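You operate a simulated robot arm through the tools that you are given. There is no shell and no other tool. Be economical: measure what you need, move in short steps, check, and stop when the job is done.

The job below is to be done with a simulated two-armed robot. You get a single attempt, and the scene is never put back.

## Task
Take the yellow jug and leave it on the red folder. Then stack the green cube marked "C 45" from the clear top of the long grey bench on top of the green cube marked "521". Then take the bright teal cube labelled "721" from the counter of the tall cabinet and leave it on the blue folder. Then open the top drawer of the measuring bench, put the small orange cube on the counter of the tall cabinet away in the inside of the top drawer of the measuring bench and shut the drawer again. Then take the stores card and leave it on the left shelf under the long grey bench. Then put the blue eraser on the ledge of the pump unit. Then push the bottom drawer of the blue cabinet shut. Do these in the order given. Set down upright: yellow jug.

The check looks at the end state, three seconds after you hand in, the way a careful person would. Anything else that was tipped, shoved, dropped, spilled or broken makes it a failure.

## Robot
Two 7-joint arms with fingered hands on one trunk, on a base that drives. Base frame: it is fixed to the floor where the robot stands at the start and does not move with it; the origin is under the middle of the robot, x ahead of it, y to its left, z up; the surface under the hand at the start is at about z = 860. Lengths are in mm, angles in degrees, forces in N, time in s.
The left shoulder is at the start at [23, 214, 1244], the right one opposite. With the tool pointing down near the work surface each hand reaches from about 120 to 600 mm from the robot's upright axis, wherever it stands, measured 20 degrees to its own side. Places, roughly: blue eraser (10x6x6 cm) [600, 9600, 800]; blue folder [1500, 4500, 1000]; bottom drawer of the blue cabinet [-4800, 600, 200]; bright teal cube [1500, 4000, 1000]; green cube [500, 0, 1000]; inside of the top drawer of the measuring bench [-1200, 1400, 700]; ledge of the pump unit (34x17 cm) [-960, 5860, 880]; left shelf under the long grey bench [700, 400, 200]; red folder [500, -250, 750]; small orange cube (4x4x5 cm) [1600, 4200, 900]; stores card [1500, 4250, 1000]; top drawer of the measuring bench [-1200, 1500, 800]; yellow jug (15x9x15 cm) [600, -100, 900]. Payload 3.3 kg a hand.
The TCP of each hand is the grasp point between the finger pads, 26 mm short of the fingertips. In the tool frame z runs along the fingers and y along their closing line. The gripper opens to 132 mm. The gripper's body begins 73 mm behind the TCP. The gripper is a hand of 2 fingers: y runs from the thumb to the fingers, the wrist lies at [0, 0, -224] in the tool frame, and closing takes about 1.5 s.
Orientation is told as [roll, pitch, yaw] about the base's x, y, z axes, in that order, counted from this pose: with the fingers straight down and closing along the base's y, the tool's x points along the base's -x, its y along +y and its z along -z.

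## Interface
- The arms move only by the tool arm_command. It takes "left_series", "right_series" or both (then of equal length, played together; a hand with none holds still); each is a list of rows, each an object (a shift or turn left out is 0, a gripper value left out holds the last) with "offset": the shift along the tool's x, y, z in mm, a list of three; "delta_rot": the turn, a rotation vector about the tool's x, y, z in degrees, a list of three. In form: [{"offset": [dx, dy, dz], "delta_rot": [rx, ry, rz]}, ...]. A call has 1 to 20 rows; each row is the pose to reach, as a shift and turn from the pose commanded when the call began, along the tool's axes at that moment. "left_claw" and "right_claw" are, for a hand that has rows, the gripper command, from -1 (shut) to 1 (fully open), values between in proportion, set as the call begins (left out, the last holds). A row lasts 0.2 s, in which the tool goes at most 50 mm and 8.6 degrees; a call with a longer step from one row to the next is refused whole, and so is a gripper value outside its range. A pose out of reach is approached as far as the arm can. The call stops where the force on the tool passes 40 N (or 10 N more than at its start, if that is more) or the arm is blocked; 0.2 s more then pass. Each finger travels about 153 mm/s and halts on what it meets, pressing with about 24 N; the grip force reading is that of the motor and also rises with nothing between the fingers. The clock runs only during rows and for 0.2 s after the last one: add rows that repeat a pose to give the fingers time. It gives the time, the measured TCP pose, the force on the tool (base axes), the opening and the grip force at its end, in the units of the frame above (readings bear some noise), with the torque about the TCP (base axes, N m) and any sound that the robot's microphone picked up.
- Cameras (640 x 400 px; columns grow to the right, rows downward): "scene" is now at [97.7, -11.8, 1407.2]; the picture's right is [-0.13, -0.99, 0.00], its down [-0.66, 0.09, -0.74] and it looks along [0.74, -0.10, -0.67] (base axes); focal length 261 px, centre (320, 200). "left" rides on the left gripper at [-66, -3, -99] in its tool frame; the picture's right is [0.04, -1.00, 0.00], its down [0.83, 0.03, -0.55] and it looks along [0.55, 0.02, 0.83] (tool axes); focal length 261 px, centre (320, 200). "right" rides on the right gripper at [66, -3, -99] in its tool frame; the picture's right is [0.04, 1.00, 0.00], its down [-0.83, 0.03, -0.55] and it looks along [-0.55, 0.02, 0.83] (tool axes); focal length 261 px, centre (320, 200). There is no depth. A picture from a camera that has moved, and an enlarged one, comes with that camera's place and axes in the base frame and with its lens.
- camera(camera): a new picture of that camera. The clock stands still meanwhile.
- slide_trunk(by): slides the trunk up (or, below 0, down) by that many mm; the arms and the scene camera ride with it, the base frame stays. It gives what a move gives, with no picture.
- roll_base(legs): drives the robot by 1 to 6 legs, each [ahead, left, turn to the left] in mm, mm and degrees, along the robot's own axes; the way and the turn of a leg run together, so that a leg with both is an arc; at most 1500 mm and 180 degrees a leg. The arms and the cameras ride along, it lands a little off, and it stops where it bumps. It gives what a move gives.
- set_fingers(finger1, thumb_bend, hand): sets how far each is bent, from 0 (flat) to 1 (curled in); at 0.3 the hand is open as for a grip, at 0.7 the pads meet at the TCP. One left out holds its place. A second passes; each finger stops where it meets its share of the squeeze, and holds until it gets a number again. A gripper value or a shape takes the hand back. It gives what a move gives, with no picture; readings hold the bend of each and the force on the fingers (four entries, about 0 where the hand has none), thumb and palm.
- grasp_type(shape, hand): the hand has 2 fingers and takes this shape, open, in about a second: jaw (thumb against the fingers, like two jaws); tri (thumb and two fingers); tip (a fingertip pinch); poke (one finger out to press); point (the index stretched); flat (the hand flat); cup (the hand cupped); fist (a fist). The gripper value then closes the fingers along that shape, each until it touches; the sizes above hold for jaw. It gives what a move gives, with no picture.
- pan_tilt(pan, tilt): turns the head with the scene camera to pan (to the left, within 86 degrees either way) and tilt (down, from -29 to 69), counted from straight ahead of the robot. It gives what a move gives.
- enlarge(camera, box): a new picture of the part [left, top, right, bottom] of that camera's present view, enlarged. The clock stands still meanwhile.
- hand_in(): hands the job in; it is judged then, once.

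Go step by step. Nothing tells you exact positions but the pictures and the camera data: compare them with the known pose of the tool, close in by small moves and look again before you grip or let go. The budget is 217 turns and 228 pictures, counting those below and the enlarged ones. Unless the task says otherwise, let go and move clear before handing in.

The tools are called as a command line: name --argument value ..., lists and objects as JSON in quotes. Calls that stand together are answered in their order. arm_command: Moves the arms, as the interface text tells. Its arguments: {"type":"object","properties":{"left_series":{"type":"array"},"left_claw":{"type":"number"},"right_series":{"type":"array"},"right_claw":{"type":"number"}},"required":[]} The other tools are called the same way: slide_trunk (by) slides the trunk up or down; grasp_type (shape, hand) gives the hand a shape; set_fingers (finger1, thumb_bend, hand) moves the fingers one by one; roll_base (legs) drives the base; pan_tilt (pan, tilt) turns the head that bears the scene camera; camera (camera) takes a picture; enlarge (camera, box) takes an enlarged picture of a part of a camera's view; hand_in () hands the job in.

At the start:

```text
time: 0.0
left_tcp_pos: [370.1, 174.9, 1204.9]
left_tcp_rot: [0.0, 0.0, -0.1]
left_ft_force: [0.3, 0.7, 0.2]
left_ft_torque: [0.01, 0.01, 0.02]
left_width: 131.9
left_grasp_force: 0.0
left_shape: jaw
left_bend: [0.3, 0.3]
left_finger forces: [0.0, 0.1, 0.1, 0.1, 0.1, 0.1]
right_tcp_pos: [367.5, -177.9, 1197.1]
right_tcp_rot: [0.0, 0.0, 0.0]
right_ft_force: [0.4, 1.0, -0.1]
right_ft_torque: [0.01, -0.01, 0.01]
right_width: 131.9
right_grasp_force: 0.1
right_shape: jaw
right_bend: [0.3, 0.3]
right_finger forces: [0.1, 0.0, 0.0, 0.1, 0.0, 0.0]
trunk travel left (down, up): [-525.0, 236.0]
robot x, y, heading: [-0.1, -5.2, 0.3]
head pan, tilt: [-7.5, 42.0]
```

scene: 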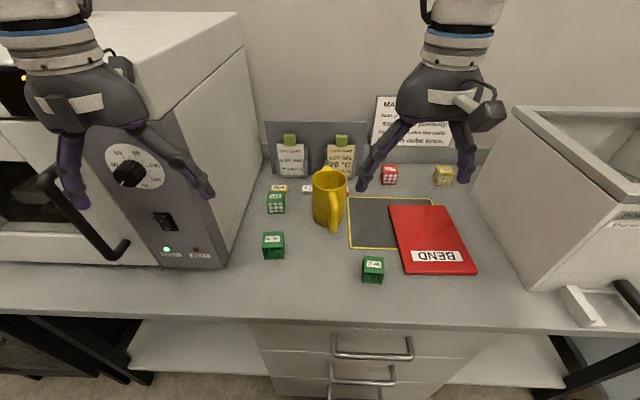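
right: 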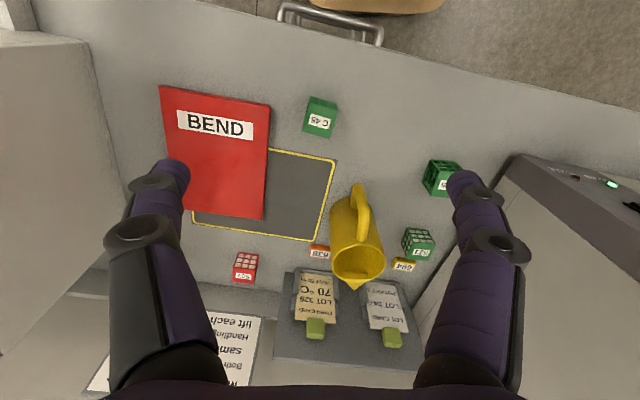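
left: 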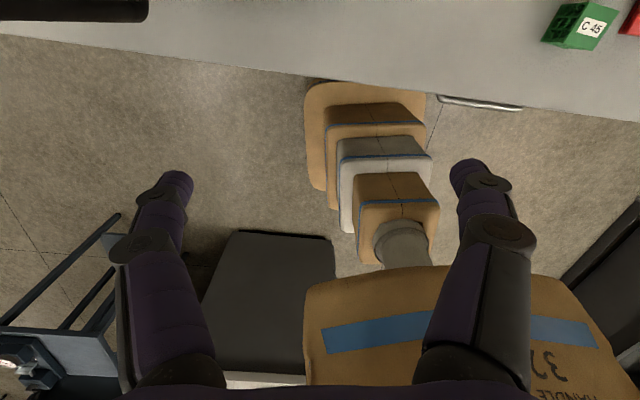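

I see the bench with the yellow jug, red folder ("BEND") and several green cubes. I'll look at enlarged views to identify the cubes and jug first.

enlarge --camera "scene" --box '[240, 120, 480, 290]'

enlarge --camera "right" --box '[150, 70, 480, 290]'

```text
2.35 times, centred on (360, 205) of scene
camera zoom: at [97.7, -11.8, 1407.2], right [-0.13, -0.99, 0.0], down [-0.66, 0.09, -0.74], along [0.74, -0.1, -0.67], focal length 614 px, centre (226, 188)
```

zoom: 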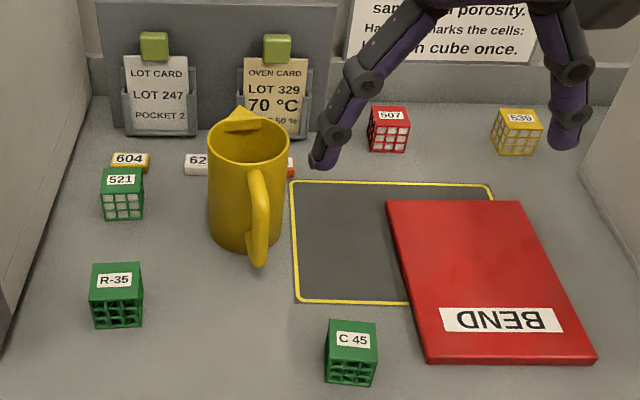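

```text
1.82 times, centred on (315, 180) of right
camera zoom: at [302.3, -180.7, 1297.4], right [-0.04, 1.0, 0.0], down [0.83, 0.03, 0.55], along [0.55, 0.02, -0.83], focal length 474 px, centre (329, 236)
```

zoom: 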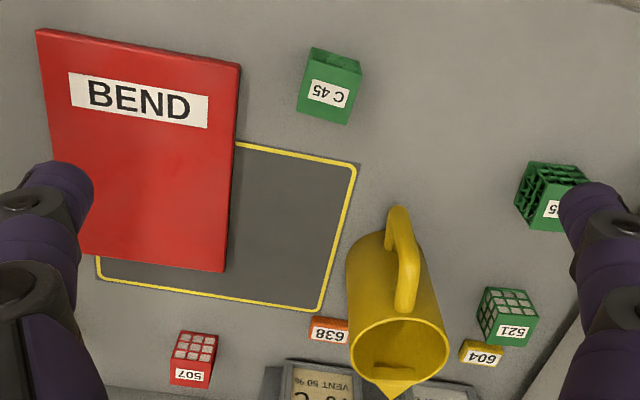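

Jug at about (605,-100), folder centre about (512,-353); both at the rim of reach, so I want to drive a little forward. I check the clearance in front of the base first and read the sign.

enlarge --camera "right" --box '[80, 260, 280, 400]'

pan_tilt --pan 0 --tilt 69

camera --camera "scene"

```text
2.86 times, centred on (180, 330) of right
camera zoom: at [302.3, -180.7, 1297.4], right [-0.04, 1.0, 0.0], down [0.83, 0.03, 0.55], along [0.55, 0.02, -0.83], focal length 745 px, centre (720, -171)
```

zoom: 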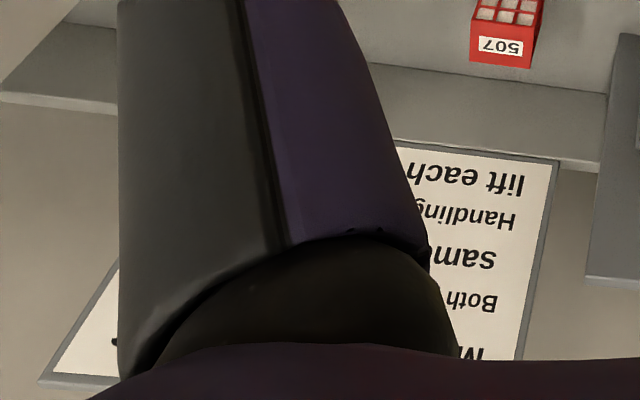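

```text
time: 0.9
left_tcp_pos: [369.9, 174.1, 1206.6]
left_tcp_rot: [0.0, 0.0, 0.0]
left_ft_force: [0.0, -0.1, 0.2]
left_ft_torque: [0.01, 0.03, -0.01]
left_width: 131.7
left_grasp_force: 0.1
left_shape: jaw
left_bend: [0.3, 0.3]
left_finger forces: [0.1, 0.0, 0.0, 0.0, 0.1, 0.1]
right_tcp_pos: [367.3, -178.8, 1196.7]
right_tcp_rot: [0.1, 0.1, -0.1]
right_ft_force: [0.3, 0.3, -0.8]
right_ft_torque: [0.0, -0.02, -0.01]
right_width: 132.0
right_grasp_force: 0.1
right_shape: jaw
right_bend: [0.3, 0.3]
right_finger forces: [0.0, 0.1, 0.0, 0.0, 0.0, 0.0]
trunk travel left (down, up): [-525.0, 236.0]
robot x, y, heading: [0.9, 0.4, 0.0]
head pan, tilt: [0.0, 68.8]
```

```text
221 pictures are left
camera scene: at [70.8, -0.9, 1374.0], right [0.0, -1.0, 0.0], down [-0.93, 0.0, -0.36], along [0.36, 0.0, -0.93], focal length 261 px, centre (320, 200)
```

scene: 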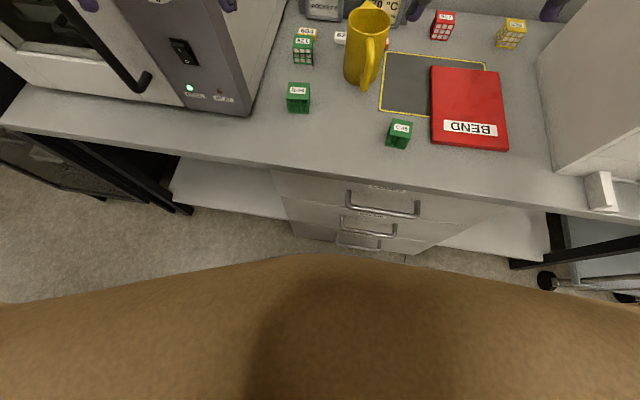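

There is floor visible between my body and the bench, so I drive 80 mm ahead and look again.

roll_base --legs '[[80, 0, 0]]'

pan_tilt --pan -15 --tilt 50

camera --camera "scene"

camera --camera "right"

```text
time: 1.8
left_tcp_pos: [381.7, 174.8, 1211.2]
left_tcp_rot: [0.1, 0.6, 0.1]
left_ft_force: [-25.0, 1.9, 7.5]
left_ft_torque: [-0.25, -3.36, 0.07]
left_width: 132.0
left_grasp_force: 0.1
left_shape: jaw
left_bend: [0.3, 0.3]
left_finger forces: [0.0, 0.0, 0.0, 0.0, 0.1, 0.0]
right_tcp_pos: [386.2, -178.7, 1198.8]
right_tcp_rot: [-0.1, -0.2, -0.1]
right_ft_force: [-0.4, -0.1, -0.1]
right_ft_torque: [-0.02, 0.0, 0.0]
right_width: 131.9
right_grasp_force: 0.0
right_shape: jaw
right_bend: [0.3, 0.3]
right_finger forces: [0.1, 0.0, 0.0, 0.1, 0.0, 0.0]
trunk travel left (down, up): [-525.0, 236.0]
robot x, y, heading: [25.3, 2.2, 0.3]
head pan, tilt: [0.0, 68.8]
stopped in leg 1: the force on the tool passed its limit at 179 N (the readings are from after the stop); the commanded pose is now the measured one
```

```text
time: 2.6
left_tcp_pos: [382.1, 174.0, 1211.1]
left_tcp_rot: [0.0, 0.5, 0.2]
left_ft_force: [-30.6, 3.3, 10.8]
left_ft_torque: [-0.38, -4.23, 0.13]
left_width: 132.0
left_grasp_force: 0.0
left_shape: jaw
left_bend: [0.3, 0.3]
left_finger forces: [0.0, 0.0, 0.1, 0.1, 0.0, 0.0]
right_tcp_pos: [386.5, -176.5, 1200.3]
right_tcp_rot: [0.0, -0.3, 0.0]
right_ft_force: [0.6, -1.0, 0.0]
right_ft_torque: [0.03, 0.01, 0.02]
right_width: 131.8
right_grasp_force: 0.1
right_shape: jaw
right_bend: [0.3, 0.3]
right_finger forces: [0.1, 0.1, 0.0, 0.0, 0.0, 0.0]
trunk travel left (down, up): [-525.0, 236.0]
robot x, y, heading: [22.0, 0.7, 0.2]
head pan, tilt: [-15.0, 50.0]
```

```text
220 pictures are left
camera scene: at [107.2, -20.4, 1396.4], right [-0.26, -0.97, 0.0], down [-0.74, 0.2, -0.65], along [0.62, -0.17, -0.76], focal length 261 px, centre (320, 200)
```

scene: 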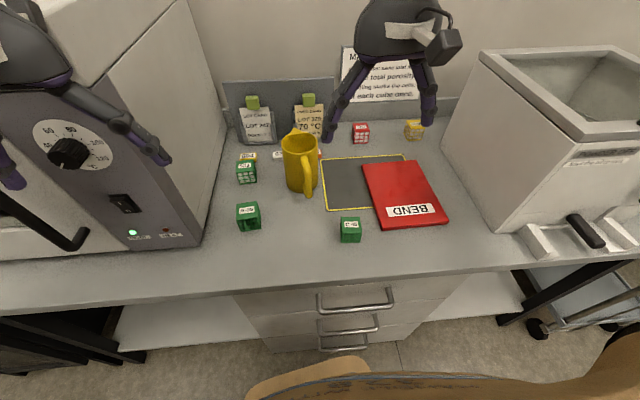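

```text
219 pictures are left
camera right: at [321.2, -180.3, 1298.7], right [-0.04, 1.0, 0.0], down [0.83, 0.03, 0.56], along [0.56, 0.02, -0.83], focal length 261 px, centre (320, 200)
```

right: 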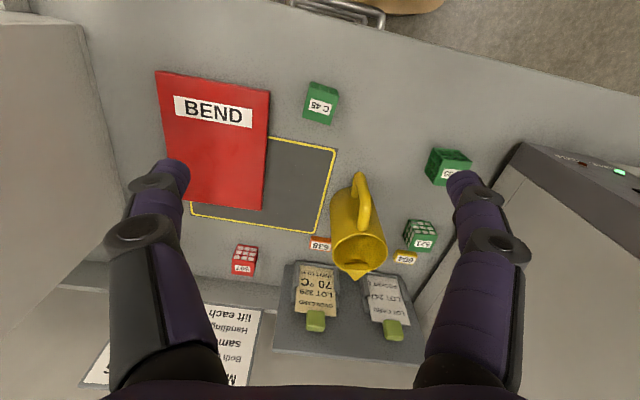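

My left hand touched the oven front; I pull it back right away (tool +x is base -x).

arm_command --left_series '[{"offset": [40, 0, 0]}, {"offset": [80, 0, 0]}, {"offset": [120, 0, 0]}, {"offset": [150, 0, 0]}]'

pan_tilt --pan 30 --tilt 45

camera --camera "scene"

```text
time: 3.6
left_tcp_pos: [238.2, 173.9, 1211.3]
left_tcp_rot: [0.1, 0.8, 0.2]
left_ft_force: [-0.6, -0.3, 0.3]
left_ft_torque: [-0.03, -0.03, 0.01]
left_width: 132.1
left_grasp_force: 0.1
left_shape: jaw
left_bend: [0.3, 0.3]
left_finger forces: [0.0, 0.0, 0.0, 0.0, 0.1, 0.0]
right_tcp_pos: [392.8, -177.1, 1197.9]
right_tcp_rot: [0.0, 0.0, 0.0]
right_ft_force: [-0.2, 0.1, 0.1]
right_ft_torque: [0.0, 0.0, 0.01]
right_width: 131.9
right_grasp_force: 0.1
right_shape: jaw
right_bend: [0.3, 0.3]
right_finger forces: [0.0, 0.1, 0.0, 0.0, 0.1, 0.0]
trunk travel left (down, up): [-525.0, 236.0]
robot x, y, heading: [25.9, -1.8, 0.2]
head pan, tilt: [-15.0, 50.0]
```

```text
time: 4.7
left_tcp_pos: [239.1, 173.6, 1210.9]
left_tcp_rot: [0.1, 0.8, 0.0]
left_ft_force: [0.3, -0.2, 0.1]
left_ft_torque: [0.01, 0.0, -0.02]
left_width: 132.0
left_grasp_force: 0.1
left_shape: jaw
left_bend: [0.3, 0.3]
left_finger forces: [0.1, 0.0, 0.1, 0.1, 0.0, 0.0]
right_tcp_pos: [393.3, -177.5, 1197.8]
right_tcp_rot: [0.0, 0.0, 0.0]
right_ft_force: [-0.9, -0.2, 0.3]
right_ft_torque: [0.0, 0.0, -0.02]
right_width: 131.8
right_grasp_force: 0.1
right_shape: jaw
right_bend: [0.3, 0.3]
right_finger forces: [0.0, 0.1, 0.0, 0.1, 0.0, 0.1]
trunk travel left (down, up): [-525.0, 236.0]
robot x, y, heading: [26.1, -0.1, 0.2]
head pan, tilt: [30.0, 45.0]
```

```text
218 pictures are left
camera scene: at [110.4, 39.7, 1402.8], right [0.5, -0.87, 0.0], down [-0.61, -0.35, -0.71], along [0.61, 0.35, -0.71], focal length 261 px, centre (320, 200)
```

scene: 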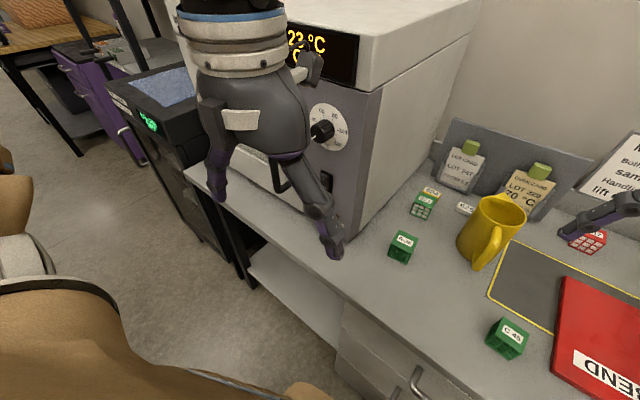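

The oven looks undisturbed. I drive 50 mm further, with the arms clear.

roll_base --legs '[[50, 0, 0]]'

pan_tilt --pan -15 --tilt 50

camera --camera "scene"

camera --camera "right"

```text
time: 5.8
left_tcp_pos: [288.2, 173.7, 1210.4]
left_tcp_rot: [0.1, 0.8, 0.0]
left_ft_force: [-0.2, 0.4, -0.6]
left_ft_torque: [0.02, -0.04, -0.02]
left_width: 132.1
left_grasp_force: 0.0
left_shape: jaw
left_bend: [0.3, 0.3]
left_finger forces: [0.0, 0.0, 0.1, 0.1, 0.0, 0.0]
right_tcp_pos: [439.7, -179.5, 1196.4]
right_tcp_rot: [0.0, 0.0, -0.2]
right_ft_force: [-0.8, -0.6, 0.5]
right_ft_torque: [-0.05, -0.06, -0.06]
right_width: 132.0
right_grasp_force: 0.1
right_shape: jaw
right_bend: [0.3, 0.3]
right_finger forces: [0.0, 0.0, 0.0, 0.0, 0.1, 0.1]
trunk travel left (down, up): [-525.0, 236.0]
robot x, y, heading: [73.1, 0.6, 0.1]
head pan, tilt: [30.0, 45.0]
stopped in leg 1: the robot was blocked; the commanded pose is now the measured one
```

```text
time: 6.9
left_tcp_pos: [289.3, 173.7, 1210.6]
left_tcp_rot: [0.0, 0.8, -0.1]
left_ft_force: [0.4, -0.6, 0.0]
left_ft_torque: [-0.01, -0.01, -0.02]
left_width: 131.9
left_grasp_force: 0.0
left_shape: jaw
left_bend: [0.3, 0.3]
left_finger forces: [0.1, 0.1, 0.0, 0.1, 0.0, 0.1]
right_tcp_pos: [442.1, -178.6, 1197.9]
right_tcp_rot: [-0.1, 0.2, -0.2]
right_ft_force: [-0.9, 0.2, -0.8]
right_ft_torque: [0.0, -0.02, 0.01]
right_width: 131.8
right_grasp_force: 0.1
right_shape: jaw
right_bend: [0.3, 0.3]
right_finger forces: [0.0, 0.0, 0.0, 0.1, 0.0, 0.1]
trunk travel left (down, up): [-525.0, 236.0]
robot x, y, heading: [77.6, -0.0, -0.0]
head pan, tilt: [-15.0, 50.0]
```

```text
217 pictures are left
camera scene: at [164.0, -20.7, 1395.9], right [-0.26, -0.97, 0.0], down [-0.74, 0.2, -0.64], along [0.62, -0.17, -0.77], focal length 261 px, centre (320, 200)
```

scene: 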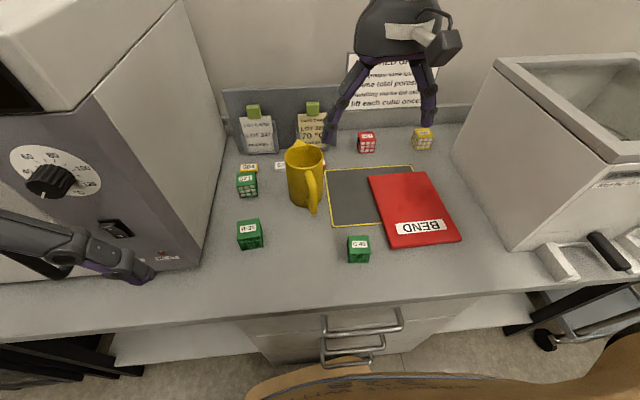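

```text
216 pictures are left
camera right: at [377.2, -181.2, 1296.6], right [-0.04, 1.0, 0.0], down [0.83, 0.03, 0.55], along [0.55, 0.02, -0.83], focal length 261 px, centre (320, 200)
```

right: 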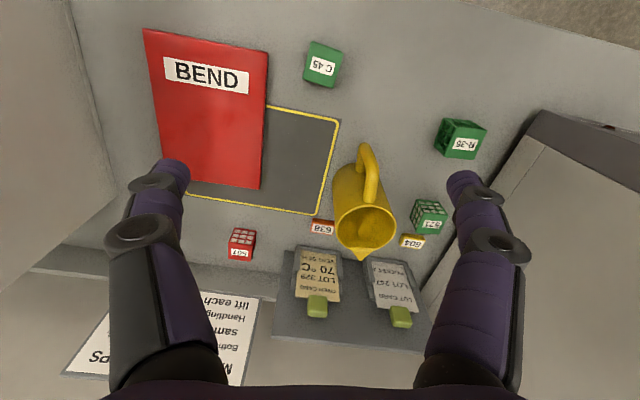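

Robot axis is now at x≈77 (blocked by the bench). The jug body is at about (610,-105); I bring the open right hand above it and check.

arm_command --right_series '[{"offset": [-42, 18, 0]}, {"offset": [-84, 37, 0]}, {"offset": [-126, 55, 0]}, {"offset": [-168, 74, 0]}, {"offset": [-168, 74, 40]}, {"offset": [-168, 74, 80]}, {"offset": [-168, 74, 80]}]' --right_claw 1

camera --camera "scene"

camera --camera "right"

```text
time: 8.5
left_tcp_pos: [289.0, 173.4, 1211.0]
left_tcp_rot: [0.1, 0.8, 0.0]
left_ft_force: [0.5, -0.2, -0.8]
left_ft_torque: [0.02, -0.03, 0.02]
left_width: 131.8
left_grasp_force: 0.0
left_shape: jaw
left_bend: [0.3, 0.3]
left_finger forces: [0.0, 0.0, 0.0, 0.0, 0.1, 0.1]
right_tcp_pos: [567.2, -99.0, 1117.5]
right_tcp_rot: [1.1, -0.1, -1.7]
right_ft_force: [0.2, 0.7, 0.5]
right_ft_torque: [0.03, -0.01, 0.01]
right_width: 132.1
right_grasp_force: 0.1
right_shape: jaw
right_bend: [0.3, 0.3]
right_finger forces: [0.1, 0.0, 0.0, 0.1, 0.1, 0.1]
right hand out of reach, approached as far as the arm can: row 3, 4, 5, 6, 7
trunk travel left (down, up): [-525.0, 236.0]
robot x, y, heading: [74.9, 0.5, -0.1]
head pan, tilt: [-15.0, 50.0]
```

```text
215 pictures are left
camera scene: at [162.9, -21.6, 1396.0], right [-0.26, -0.97, 0.0], down [-0.74, 0.2, -0.64], along [0.62, -0.17, -0.77], focal length 261 px, centre (320, 200)
```

scene: 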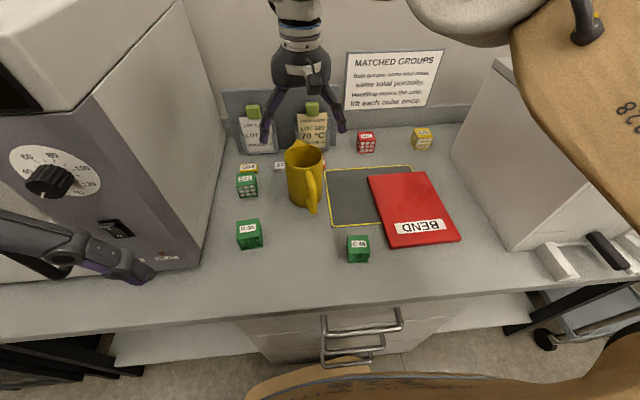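

```text
214 pictures are left
camera right: at [501.8, -100.3, 1217.1], right [-0.01, 1.0, 0.02], down [0.83, 0.0, 0.56], along [0.56, 0.02, -0.83], focal length 261 px, centre (320, 200)
```

right: 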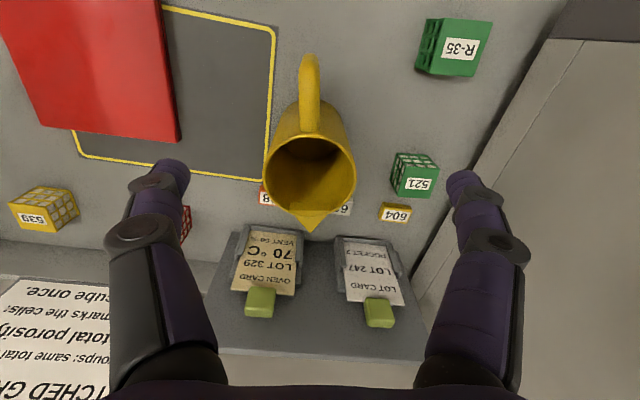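

At this height x is capped at 567. The reach should grow lower down, so I descend to z≈1065 (fingertips still above the rim) while pressing toward x=610.

arm_command --right_series '[{"offset": [0, 0, 25]}, {"offset": [0, 0, 50]}, {"offset": [-20, -3, 52]}, {"offset": [-43, -5, 52]}, {"offset": [-43, -5, 52]}]'

```text
time: 9.7
left_tcp_pos: [289.4, 173.5, 1211.2]
left_tcp_rot: [0.1, 0.8, 0.0]
left_ft_force: [0.9, -0.8, 0.2]
left_ft_torque: [-0.02, 0.03, 0.0]
left_width: 131.9
left_grasp_force: 0.1
left_shape: jaw
left_bend: [0.3, 0.3]
left_finger forces: [0.0, 0.0, 0.0, 0.0, 0.0, 0.0]
right_tcp_pos: [575.7, -92.5, 1055.8]
right_tcp_rot: [0.0, 0.3, 0.0]
right_ft_force: [0.6, 1.0, -0.6]
right_ft_torque: [0.01, 0.01, -0.01]
right_width: 132.0
right_grasp_force: 0.1
right_shape: jaw
right_bend: [0.3, 0.3]
right_finger forces: [0.0, 0.0, 0.0, 0.0, 0.1, 0.0]
right hand out of reach, approached as far as the arm can: row 3, 4, 5
trunk travel left (down, up): [-525.0, 236.0]
robot x, y, heading: [76.3, 0.4, -0.1]
head pan, tilt: [-15.0, 50.0]
```

Reach is still about 35 mm short. I'll raise the trunk 130 mm so the wrist works lower relative to the shoulder, then come down again.

slide_trunk --by 130

arm_command --right_series '[{"offset": [0, -4, 40]}, {"offset": [0, -8, 80]}, {"offset": [0, -10, 120]}, {"offset": [-20, -12, 120]}, {"offset": [-34, -13, 120]}, {"offset": [-34, -13, 120]}]'

camera --camera "scene"

camera --camera "right"

```text
time: 11.3
left_tcp_pos: [289.5, 173.0, 1341.3]
left_tcp_rot: [0.2, 0.9, -0.1]
left_ft_force: [0.4, -0.6, -0.2]
left_ft_torque: [0.02, -0.02, -0.03]
left_width: 131.9
left_grasp_force: 0.1
left_shape: jaw
left_bend: [0.3, 0.3]
left_finger forces: [0.0, 0.1, 0.0, 0.0, 0.0, 0.0]
right_tcp_pos: [576.7, -94.2, 1187.1]
right_tcp_rot: [0.2, 0.0, -0.2]
right_ft_force: [-0.2, 0.5, 0.4]
right_ft_torque: [0.0, 0.01, 0.02]
right_width: 131.7
right_grasp_force: 0.0
right_shape: jaw
right_bend: [0.3, 0.3]
right_finger forces: [0.0, 0.1, 0.0, 0.0, 0.1, 0.0]
trunk travel left (down, up): [-655.0, 106.0]
robot x, y, heading: [74.6, 0.1, -0.1]
head pan, tilt: [-15.0, 50.0]
```

```text
time: 12.7
left_tcp_pos: [289.6, 174.2, 1340.0]
left_tcp_rot: [0.0, 1.0, 0.1]
left_ft_force: [-0.2, -0.6, 0.8]
left_ft_torque: [0.03, 0.02, 0.02]
left_width: 131.8
left_grasp_force: 0.0
left_shape: jaw
left_bend: [0.3, 0.3]
left_finger forces: [0.1, 0.0, 0.0, 0.0, 0.0, 0.1]
right_tcp_pos: [584.7, -103.6, 1066.9]
right_tcp_rot: [0.2, 0.1, -0.2]
right_ft_force: [0.6, -0.6, 0.0]
right_ft_torque: [0.03, -0.01, 0.0]
right_width: 131.9
right_grasp_force: 0.1
right_shape: jaw
right_bend: [0.3, 0.3]
right_finger forces: [0.0, 0.0, 0.0, 0.0, 0.1, 0.0]
right hand out of reach, approached as far as the arm can: row 4, 5, 6
trunk travel left (down, up): [-655.0, 106.0]
robot x, y, heading: [75.7, 5.4, 0.0]
head pan, tilt: [-15.0, 50.0]
```

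```text
213 pictures are left
camera scene: at [159.9, -20.5, 1526.0], right [-0.26, -0.97, 0.0], down [-0.74, 0.2, -0.64], along [0.62, -0.17, -0.77], focal length 261 px, centre (320, 200)
```

scene: 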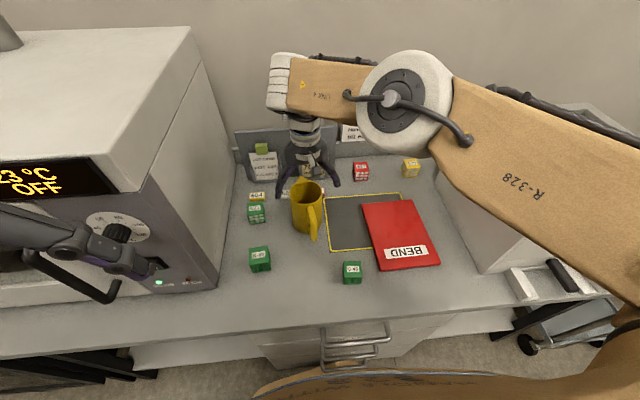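

```text
212 pictures are left
camera right: at [519.6, -106.1, 1166.8], right [-0.04, 1.0, 0.0], down [0.83, 0.03, 0.55], along [0.55, 0.02, -0.83], focal length 261 px, centre (320, 200)
```

right: 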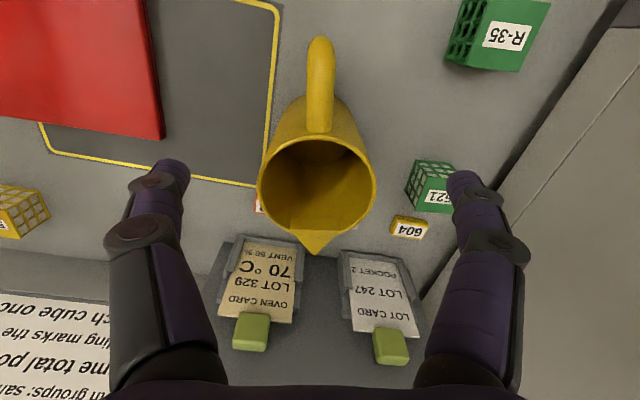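

The jug centre is confirmed at (609,-105). I tilt the hand 12° forward to gain the last 25 mm.

arm_command --right_series '[{"offset": [0, 0, 0], "delta_rot": [0, -6, 0]}, {"offset": [-10, -1, 0], "delta_rot": [0, -12, 0]}, {"offset": [-24, -1, 0], "delta_rot": [0, -12, 0]}, {"offset": [-24, -1, 0], "delta_rot": [0, -12, 0]}]'

camera --camera "right"

```text
time: 13.7
left_tcp_pos: [288.4, 173.2, 1341.1]
left_tcp_rot: [0.2, 0.9, 0.0]
left_ft_force: [-0.4, -0.1, -0.1]
left_ft_torque: [0.02, 0.02, -0.01]
left_width: 131.8
left_grasp_force: 0.1
left_shape: jaw
left_bend: [0.3, 0.3]
left_finger forces: [0.1, 0.1, 0.0, 0.0, 0.1, 0.1]
right_tcp_pos: [608.2, -106.8, 1066.8]
right_tcp_rot: [0.2, -11.9, -0.3]
right_ft_force: [-0.8, 0.1, -0.1]
right_ft_torque: [-0.01, -0.04, 0.02]
right_width: 132.1
right_grasp_force: 0.0
right_shape: jaw
right_bend: [0.3, 0.3]
right_finger forces: [0.1, 0.0, 0.0, 0.1, 0.0, 0.1]
trunk travel left (down, up): [-655.0, 106.0]
robot x, y, heading: [75.8, -0.3, 0.0]
head pan, tilt: [-15.0, 50.0]
```

```text
211 pictures are left
camera right: at [524.4, -108.5, 1150.5], right [-0.04, 1.0, -0.01], down [0.7, 0.03, 0.71], along [0.71, 0.02, -0.7], focal length 261 px, centre (320, 200)
```

right: 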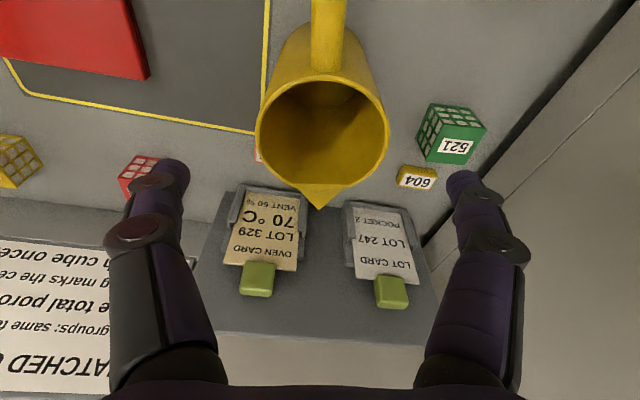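

The jug is empty and the fingers straddle it. Descending ~95 mm vertically along the body.

arm_command --right_series '[{"offset": [7, 1, 32]}, {"offset": [14, 1, 64]}, {"offset": [20, 1, 95]}, {"offset": [20, 1, 95]}]'

camera --camera "right"

enlarge --camera "scene" --box '[220, 100, 420, 280]'

```text
time: 14.7
left_tcp_pos: [289.3, 173.0, 1340.7]
left_tcp_rot: [0.1, 1.0, 0.0]
left_ft_force: [-0.6, 1.1, 0.7]
left_ft_torque: [0.02, -0.01, 0.0]
left_width: 132.1
left_grasp_force: 0.1
left_shape: jaw
left_bend: [0.3, 0.3]
left_finger forces: [0.0, 0.0, 0.1, 0.0, 0.1, 0.0]
right_tcp_pos: [610.0, -105.1, 970.5]
right_tcp_rot: [0.2, -12.0, -0.2]
right_ft_force: [-0.3, 0.2, 0.3]
right_ft_torque: [0.0, 0.01, -0.02]
right_width: 132.3
right_grasp_force: 0.1
right_shape: jaw
right_bend: [0.3, 0.3]
right_finger forces: [0.0, 0.0, 0.0, 0.0, 0.0, 0.0]
trunk travel left (down, up): [-655.0, 106.0]
robot x, y, heading: [73.8, 1.9, -0.1]
head pan, tilt: [-15.0, 50.0]
```

```text
210 pictures are left
camera right: at [525.2, -107.1, 1054.7], right [-0.04, 1.0, 0.0], down [0.7, 0.03, 0.71], along [0.71, 0.02, -0.7], focal length 261 px, centre (320, 200)
```

right: 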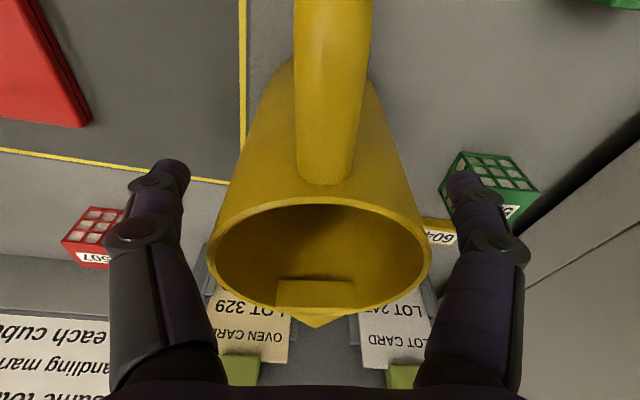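

```text
2.22 times, centred on (320, 190) of scene
camera zoom: at [159.9, -21.4, 1526.0], right [-0.26, -0.97, 0.0], down [-0.74, 0.2, -0.64], along [0.62, -0.17, -0.77], focal length 580 px, centre (320, 222)
```

zoom: 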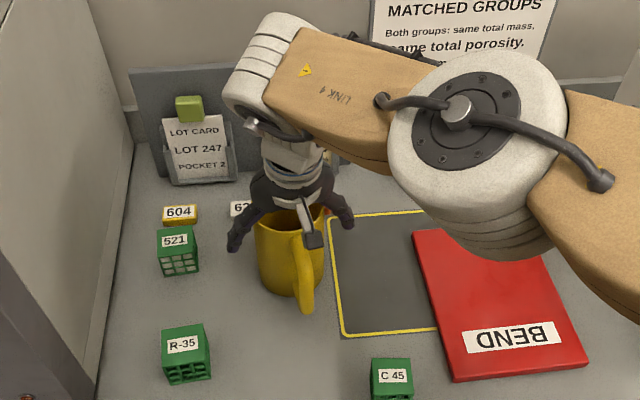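

Fingers straddle the body centrally; closing now.

arm_command --right_series '[{"offset": [0, 0, 0]}, {"offset": [0, 0, 0]}, {"offset": [0, 0, 0]}, {"offset": [0, 0, 0]}, {"offset": [0, 0, 0]}, {"offset": [0, 0, 0]}, {"offset": [0, 0, 0]}]' --right_claw -1

camera --camera "right"

```text
time: 16.3
left_tcp_pos: [289.4, 174.4, 1340.7]
left_tcp_rot: [0.1, 0.9, 0.0]
left_ft_force: [0.3, 0.7, -0.2]
left_ft_torque: [-0.01, 0.02, -0.01]
left_width: 131.7
left_grasp_force: 0.0
left_shape: jaw
left_bend: [0.3, 0.3]
left_finger forces: [0.0, 0.1, 0.1, 0.0, 0.1, 0.0]
right_tcp_pos: [608.2, -104.1, 971.1]
right_tcp_rot: [0.1, -12.0, -0.3]
right_ft_force: [0.2, -0.3, 0.6]
right_ft_torque: [-0.01, 0.01, 0.0]
right_width: 80.6
right_grasp_force: 23.8
right_shape: jaw
right_bend: [0.71, 0.72]
right_finger forces: [21.7, 0.1, 0.0, 0.0, 21.7, 0.0]
trunk travel left (down, up): [-655.0, 106.0]
robot x, y, heading: [74.1, -2.2, 0.1]
head pan, tilt: [-15.0, 50.0]
```

```text
208 pictures are left
camera right: at [525.2, -106.7, 1054.9], right [-0.04, 1.0, -0.01], down [0.7, 0.03, 0.71], along [0.71, 0.02, -0.7], focal length 261 px, centre (320, 200)
```

right: 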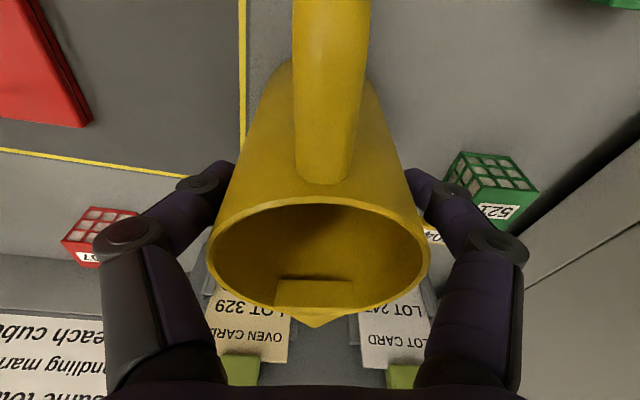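

Firm grip (80.6 mm). Lifting 70 mm straight up and checking.

arm_command --right_series '[{"offset": [-4, 0, -20]}, {"offset": [-9, 0, -44]}, {"offset": [-14.4, 0, -68.5]}, {"offset": [-14.4, 0, -68.5]}]'

camera --camera "scene"

```text
time: 17.3
left_tcp_pos: [289.8, 173.4, 1340.6]
left_tcp_rot: [0.1, 0.9, 0.0]
left_ft_force: [0.0, 1.0, 0.3]
left_ft_torque: [-0.03, 0.01, 0.0]
left_width: 132.0
left_grasp_force: 0.0
left_shape: jaw
left_bend: [0.3, 0.3]
left_finger forces: [0.1, 0.1, 0.0, 0.1, 0.1, 0.0]
right_tcp_pos: [607.9, -103.2, 1040.9]
right_tcp_rot: [0.2, -11.8, -0.1]
right_ft_force: [0.1, -0.9, -1.1]
right_ft_torque: [-0.01, -0.01, 0.0]
right_width: 80.4
right_grasp_force: 24.0
right_shape: jaw
right_bend: [0.71, 0.71]
right_finger forces: [21.8, 0.1, 0.0, 0.1, 21.7, 0.1]
trunk travel left (down, up): [-655.0, 106.0]
robot x, y, heading: [76.6, 2.2, -0.1]
head pan, tilt: [-15.0, 50.0]
```

```text
207 pictures are left
camera scene: at [160.2, -20.8, 1526.0], right [-0.26, -0.97, 0.0], down [-0.74, 0.2, -0.64], along [0.62, -0.17, -0.77], focal length 261 px, centre (320, 200)
```

scene: 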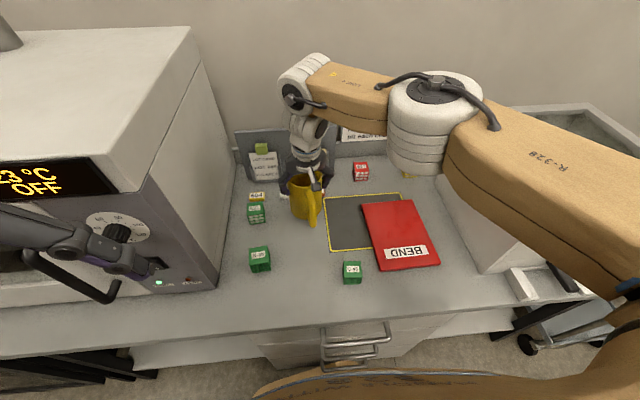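

Jug is lifted and light. Moving it over the folder centre (520,-352).

arm_command --right_series '[{"offset": [14, -41, -3]}, {"offset": [29, -82, -6]}, {"offset": [43, -124, -9]}, {"offset": [57, -165, -12]}, {"offset": [72, -207, -15]}, {"offset": [86, -248, -18]}, {"offset": [86, -248, -18]}]'

camera --camera "scene"

camera --camera "right"

```text
time: 18.9
left_tcp_pos: [289.5, 174.7, 1341.2]
left_tcp_rot: [0.1, 0.9, 0.0]
left_ft_force: [0.2, -0.8, 0.3]
left_ft_torque: [-0.02, 0.02, 0.0]
left_width: 132.0
left_grasp_force: 0.1
left_shape: jaw
left_bend: [0.3, 0.3]
left_finger forces: [0.0, 0.0, 0.0, 0.1, 0.0, 0.0]
right_tcp_pos: [521.7, -351.3, 1039.3]
right_tcp_rot: [0.2, -11.9, -0.2]
right_ft_force: [0.3, 0.1, -2.1]
right_ft_torque: [0.0, -0.01, -0.03]
right_width: 80.7
right_grasp_force: 24.0
right_shape: jaw
right_bend: [0.71, 0.71]
right_finger forces: [22.0, 0.0, 0.0, 0.0, 21.9, 0.0]
trunk travel left (down, up): [-655.0, 106.0]
robot x, y, heading: [75.7, -0.1, -0.0]
head pan, tilt: [-15.0, 50.0]
```

```text
206 pictures are left
camera scene: at [160.6, -19.6, 1526.0], right [-0.26, -0.97, 0.0], down [-0.74, 0.2, -0.64], along [0.62, -0.17, -0.77], focal length 261 px, centre (320, 200)
```

scene: 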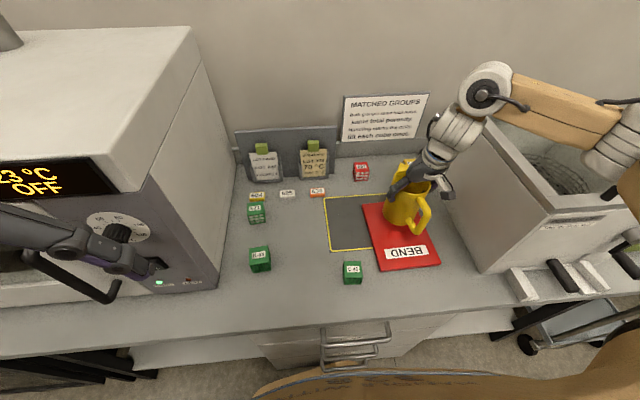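

```text
205 pictures are left
camera right: at [436.5, -354.5, 1122.7], right [-0.04, 1.0, -0.01], down [0.7, 0.03, 0.71], along [0.71, 0.02, -0.7], focal length 261 px, centre (320, 200)
```

right: 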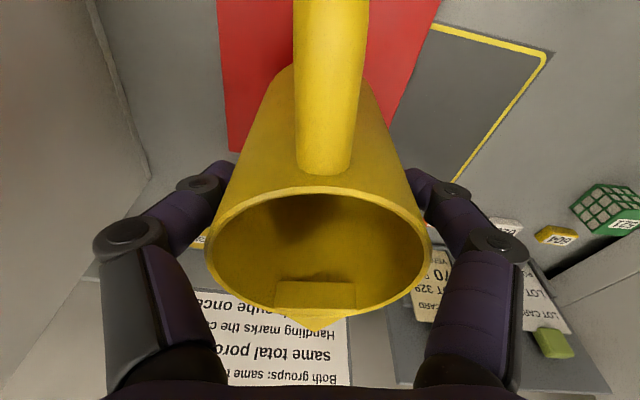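

Jug hangs over the folder with its handle inside the outline. Lowering to just above the folder.

arm_command --right_series '[{"offset": [4.5, 0, 21]}, {"offset": [9, 0, 43]}, {"offset": [9.5, 0, 45]}, {"offset": [9.5, 0, 45]}]'

enlarge --camera "scene" --box '[330, 140, 490, 290]'

```text
time: 19.9
left_tcp_pos: [290.3, 173.3, 1340.7]
left_tcp_rot: [0.1, 0.9, 0.0]
left_ft_force: [0.0, 0.0, 0.3]
left_ft_torque: [0.01, 0.0, 0.02]
left_width: 131.8
left_grasp_force: 0.0
left_shape: jaw
left_bend: [0.3, 0.3]
left_finger forces: [0.1, 0.1, 0.0, 0.0, 0.0, 0.1]
right_tcp_pos: [520.7, -351.5, 990.7]
right_tcp_rot: [0.3, -11.9, -0.2]
right_ft_force: [-0.7, -0.4, -2.0]
right_ft_torque: [0.0, -0.02, -0.03]
right_width: 80.6
right_grasp_force: 23.8
right_shape: jaw
right_bend: [0.71, 0.71]
right_finger forces: [22.0, 0.1, 0.0, 0.0, 22.1, 0.0]
trunk travel left (down, up): [-655.0, 106.0]
robot x, y, heading: [75.2, -2.7, -0.0]
head pan, tilt: [-15.0, 50.0]
```

```text
2.67 times, centred on (410, 215) of scene
camera zoom: at [160.1, -20.9, 1526.0], right [-0.26, -0.97, 0.0], down [-0.74, 0.2, -0.64], along [0.62, -0.17, -0.77], focal length 696 px, centre (80, 160)
```

zoom: 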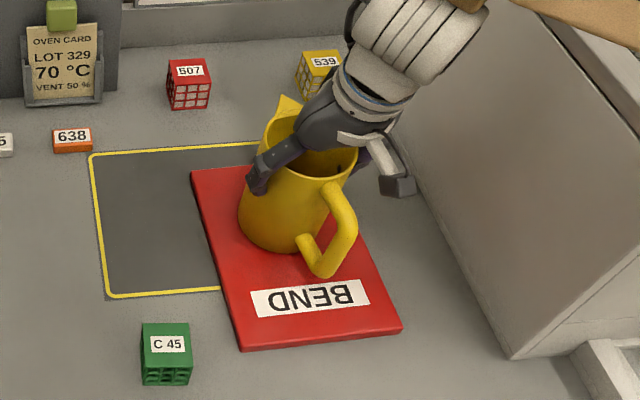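

The jug sits slightly to the left/back of the folder centre; I shift (-12,-10) and lower in small steps.

arm_command --right_series '[{"offset": [12, -10, -2.5]}, {"offset": [12, -10, -2.5]}, {"offset": [12.8, -10, 1.5]}, {"offset": [13.2, -10, 3.5]}, {"offset": [13.2, -10, 3.5]}]'

```text
time: 21.1
left_tcp_pos: [290.4, 174.3, 1340.7]
left_tcp_rot: [0.1, 0.8, 0.0]
left_ft_force: [-1.2, -0.1, 0.1]
left_ft_torque: [0.02, -0.03, 0.0]
left_width: 131.8
left_grasp_force: 0.0
left_shape: jaw
left_bend: [0.3, 0.3]
left_finger forces: [0.0, 0.1, 0.0, 0.0, 0.0, 0.0]
right_tcp_pos: [509.3, -361.0, 988.0]
right_tcp_rot: [0.2, -12.1, -0.2]
right_ft_force: [2.1, -1.1, 6.1]
right_ft_torque: [-0.13, -0.03, 0.01]
right_width: 80.5
right_grasp_force: 23.9
right_shape: jaw
right_bend: [0.71, 0.72]
right_finger forces: [22.1, 0.0, 0.1, 0.0, 23.0, 0.1]
trunk travel left (down, up): [-655.0, 106.0]
robot x, y, heading: [72.4, 1.0, -0.1]
head pan, tilt: [-15.0, 50.0]
```

Contact felt (6 N up, z≈988). Releasing.

arm_command --right_series '[{"offset": [0, 0, 0]}, {"offset": [0, 0, 0]}, {"offset": [0, 0, 0]}, {"offset": [0, 0, 0]}, {"offset": [0, 0, 0]}, {"offset": [0, 0, 0]}]' --right_claw 1

enlarge --camera "scene" --box '[330, 140, 490, 290]'

```text
time: 22.5
left_tcp_pos: [289.9, 172.1, 1341.1]
left_tcp_rot: [0.1, 0.9, 0.1]
left_ft_force: [0.3, 0.2, -0.8]
left_ft_torque: [-0.01, -0.03, 0.01]
left_width: 132.0
left_grasp_force: 0.0
left_shape: jaw
left_bend: [0.3, 0.3]
left_finger forces: [0.0, 0.0, 0.0, 0.1, 0.0, 0.0]
right_tcp_pos: [508.4, -362.4, 986.7]
right_tcp_rot: [0.2, -11.9, -0.3]
right_ft_force: [-0.1, 0.4, -0.3]
right_ft_torque: [-0.02, -0.01, 0.01]
right_width: 131.9
right_grasp_force: 0.0
right_shape: jaw
right_bend: [0.3, 0.3]
right_finger forces: [0.1, 0.0, 0.1, 0.0, 0.0, 0.0]
trunk travel left (down, up): [-655.0, 106.0]
robot x, y, heading: [75.4, -3.8, -0.4]
head pan, tilt: [-15.0, 50.0]
```

```text
2.67 times, centred on (410, 215) of scene
camera zoom: at [159.8, -21.0, 1526.0], right [-0.26, -0.97, 0.0], down [-0.74, 0.2, -0.64], along [0.62, -0.17, -0.77], focal length 696 px, centre (80, 160)
```

zoom: 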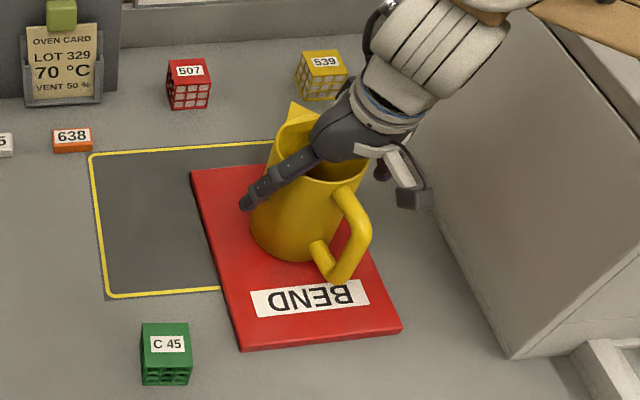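

The jug stands upright on the folder. I raise the hand straight up clear of it.

arm_command --right_series '[{"offset": [-8, 0, -39]}, {"offset": [-16, 0, -78]}, {"offset": [-25, 0, -118]}, {"offset": [-35, 0, -165]}]'

arm_command --right_series '[{"offset": [37, 25, -9]}, {"offset": [74, 50, -17]}, {"offset": [111, 75, -25]}, {"offset": [140, 100, -30]}]'

camera --camera "scene"

camera --camera "right"

```text
time: 23.5
left_tcp_pos: [289.2, 175.3, 1341.5]
left_tcp_rot: [0.0, 0.8, 0.0]
left_ft_force: [-0.1, 0.3, -0.8]
left_ft_torque: [0.02, -0.01, 0.01]
left_width: 131.9
left_grasp_force: 0.1
left_shape: jaw
left_bend: [0.3, 0.3]
left_finger forces: [0.0, 0.0, 0.0, 0.1, 0.0, 0.0]
right_tcp_pos: [506.9, -361.2, 1155.7]
right_tcp_rot: [0.1, -11.9, -0.3]
right_ft_force: [0.6, -0.3, 0.6]
right_ft_torque: [-0.01, 0.02, 0.01]
right_width: 131.9
right_grasp_force: 0.1
right_shape: jaw
right_bend: [0.3, 0.3]
right_finger forces: [0.0, 0.0, 0.0, 0.3, 0.1, 0.0]
trunk travel left (down, up): [-655.0, 106.0]
robot x, y, heading: [72.5, 1.3, 0.1]
head pan, tilt: [-15.0, 50.0]
```

```text
time: 24.5
left_tcp_pos: [289.4, 176.2, 1342.1]
left_tcp_rot: [0.0, 0.9, 0.0]
left_ft_force: [-0.7, 0.5, -0.4]
left_ft_torque: [-0.03, 0.03, -0.01]
left_width: 132.2
left_grasp_force: 0.1
left_shape: jaw
left_bend: [0.3, 0.3]
left_finger forces: [0.0, 0.0, 0.0, 0.0, 0.0, 0.0]
right_tcp_pos: [371.9, -266.1, 1156.3]
right_tcp_rot: [0.0, -11.9, -0.3]
right_ft_force: [0.3, 0.9, -0.4]
right_ft_torque: [0.02, 0.04, 0.0]
right_width: 132.1
right_grasp_force: 0.1
right_shape: jaw
right_bend: [0.3, 0.3]
right_finger forces: [0.1, 0.1, 0.0, 0.0, 0.1, 0.1]
right hand out of reach, approached as far as the arm can: row 4
trunk travel left (down, up): [-655.0, 106.0]
robot x, y, heading: [76.4, -0.9, -0.0]
head pan, tilt: [-15.0, 50.0]
```

```text
202 pictures are left
camera scene: at [158.4, -18.1, 1526.1], right [-0.26, -0.97, 0.0], down [-0.74, 0.2, -0.64], along [0.62, -0.17, -0.77], focal length 261 px, centre (320, 200)
```

scene: 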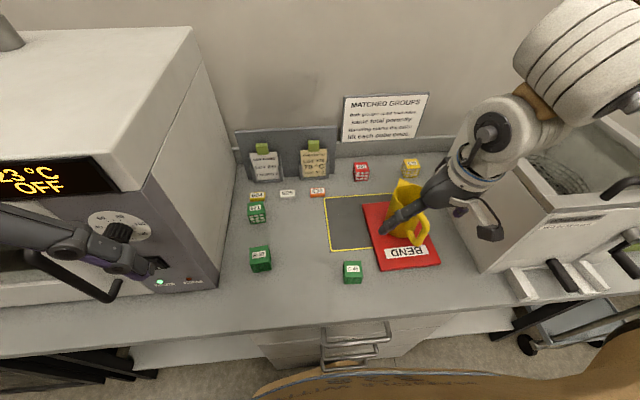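

```text
201 pictures are left
camera right: at [287.7, -268.8, 1240.2], right [-0.04, 1.0, -0.01], down [0.7, 0.03, 0.71], along [0.71, 0.02, -0.7], focal length 261 px, centre (320, 200)
```

right: 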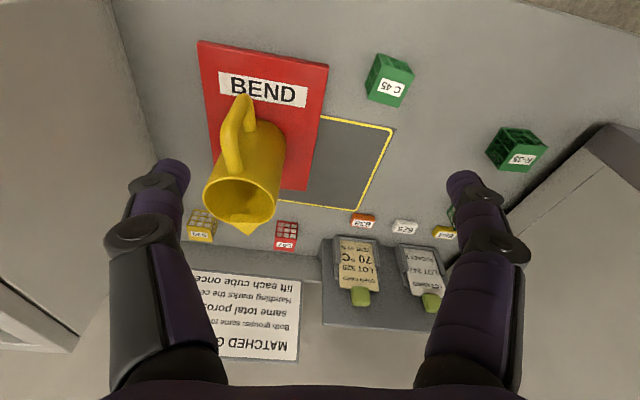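

The jug is well placed. Before stacking on 521 (at ~(688,43), far), I pull the left hand further back and shift the base left so the right shoulder lines up better.

arm_command --left_series '[{"offset": [40, 0, 0]}, {"offset": [80, 0, 0]}]'

roll_base --legs '[[-25, 0, 0], [0, 150, 0], [20, 0, 0]]'

pan_tilt --pan -10 --tilt 50

camera --camera "scene"

camera --camera "right"

```text
time: 25.1
left_tcp_pos: [207.3, 171.0, 1342.0]
left_tcp_rot: [0.2, 0.9, 0.1]
left_ft_force: [0.1, 0.1, 0.6]
left_ft_torque: [0.0, -0.02, 0.02]
left_width: 131.9
left_grasp_force: 0.1
left_shape: jaw
left_bend: [0.3, 0.3]
left_finger forces: [0.1, 0.1, 0.0, 0.1, 0.0, 0.0]
right_tcp_pos: [373.2, -269.6, 1156.3]
right_tcp_rot: [0.2, -12.0, -0.2]
right_ft_force: [-0.3, -0.9, -0.1]
right_ft_torque: [0.03, 0.0, 0.0]
right_width: 132.2
right_grasp_force: 0.2
right_shape: jaw
right_bend: [0.3, 0.3]
right_finger forces: [0.0, 0.1, 0.0, 0.0, 0.0, 0.1]
trunk travel left (down, up): [-655.0, 106.0]
robot x, y, heading: [71.8, 2.9, -0.2]
head pan, tilt: [-15.0, 50.0]
```

```text
time: 27.3
left_tcp_pos: [202.2, 318.9, 1342.9]
left_tcp_rot: [0.2, 0.9, -0.1]
left_ft_force: [-0.2, -0.2, 0.3]
left_ft_torque: [0.04, 0.01, -0.03]
left_width: 131.9
left_grasp_force: 0.2
left_shape: jaw
left_bend: [0.3, 0.3]
left_finger forces: [0.1, 0.0, 0.0, 0.0, 0.0, 0.0]
right_tcp_pos: [368.3, -123.3, 1155.5]
right_tcp_rot: [0.3, -12.0, -0.2]
right_ft_force: [0.9, -0.4, -0.2]
right_ft_torque: [0.05, 0.06, 0.01]
right_width: 131.9
right_grasp_force: 0.1
right_shape: jaw
right_bend: [0.3, 0.3]
right_finger forces: [0.0, 0.0, 0.0, 0.1, 0.1, 0.0]
trunk travel left (down, up): [-655.0, 106.0]
robot x, y, heading: [74.4, 145.9, -0.2]
head pan, tilt: [-15.0, 50.0]
```

```text
time: 27.9
left_tcp_pos: [203.9, 319.6, 1344.6]
left_tcp_rot: [0.1, 0.9, 0.0]
left_ft_force: [0.2, -0.1, -0.1]
left_ft_torque: [0.03, 0.0, 0.03]
left_width: 132.0
left_grasp_force: 0.0
left_shape: jaw
left_bend: [0.3, 0.3]
left_finger forces: [0.1, 0.0, 0.1, 0.1, 0.0, 0.0]
right_tcp_pos: [368.8, -122.0, 1154.6]
right_tcp_rot: [0.2, -11.9, -0.3]
right_ft_force: [-0.7, -0.4, 0.0]
right_ft_torque: [-0.01, -0.01, 0.0]
right_width: 131.9
right_grasp_force: 0.0
right_shape: jaw
right_bend: [0.3, 0.3]
right_finger forces: [0.1, 0.1, 0.0, 0.0, 0.1, 0.0]
trunk travel left (down, up): [-655.0, 106.0]
robot x, y, heading: [64.0, 148.9, -0.1]
head pan, tilt: [-10.0, 50.0]
```

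```text
200 pictures are left
camera scene: at [157.2, 133.3, 1525.9], right [-0.18, -0.98, 0.0], down [-0.75, 0.13, -0.64], along [0.63, -0.11, -0.77], focal length 261 px, centre (320, 200)
```

scene: 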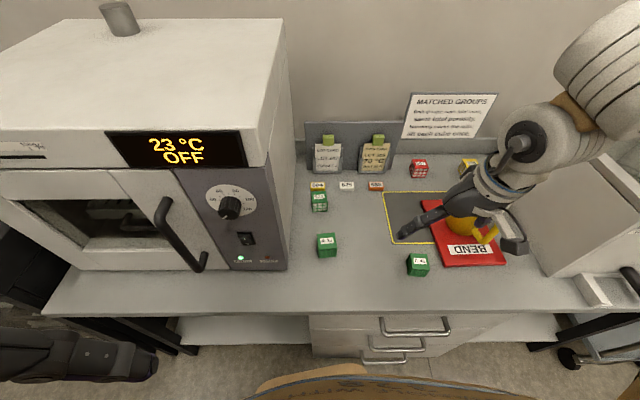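

```text
199 pictures are left
camera right: at [285.1, -123.7, 1239.3], right [-0.04, 1.0, -0.01], down [0.7, 0.03, 0.71], along [0.71, 0.02, -0.7], focal length 261 px, centre (320, 200)
```

right: 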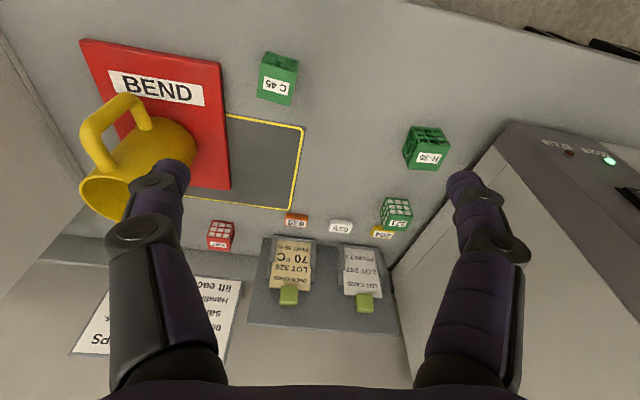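

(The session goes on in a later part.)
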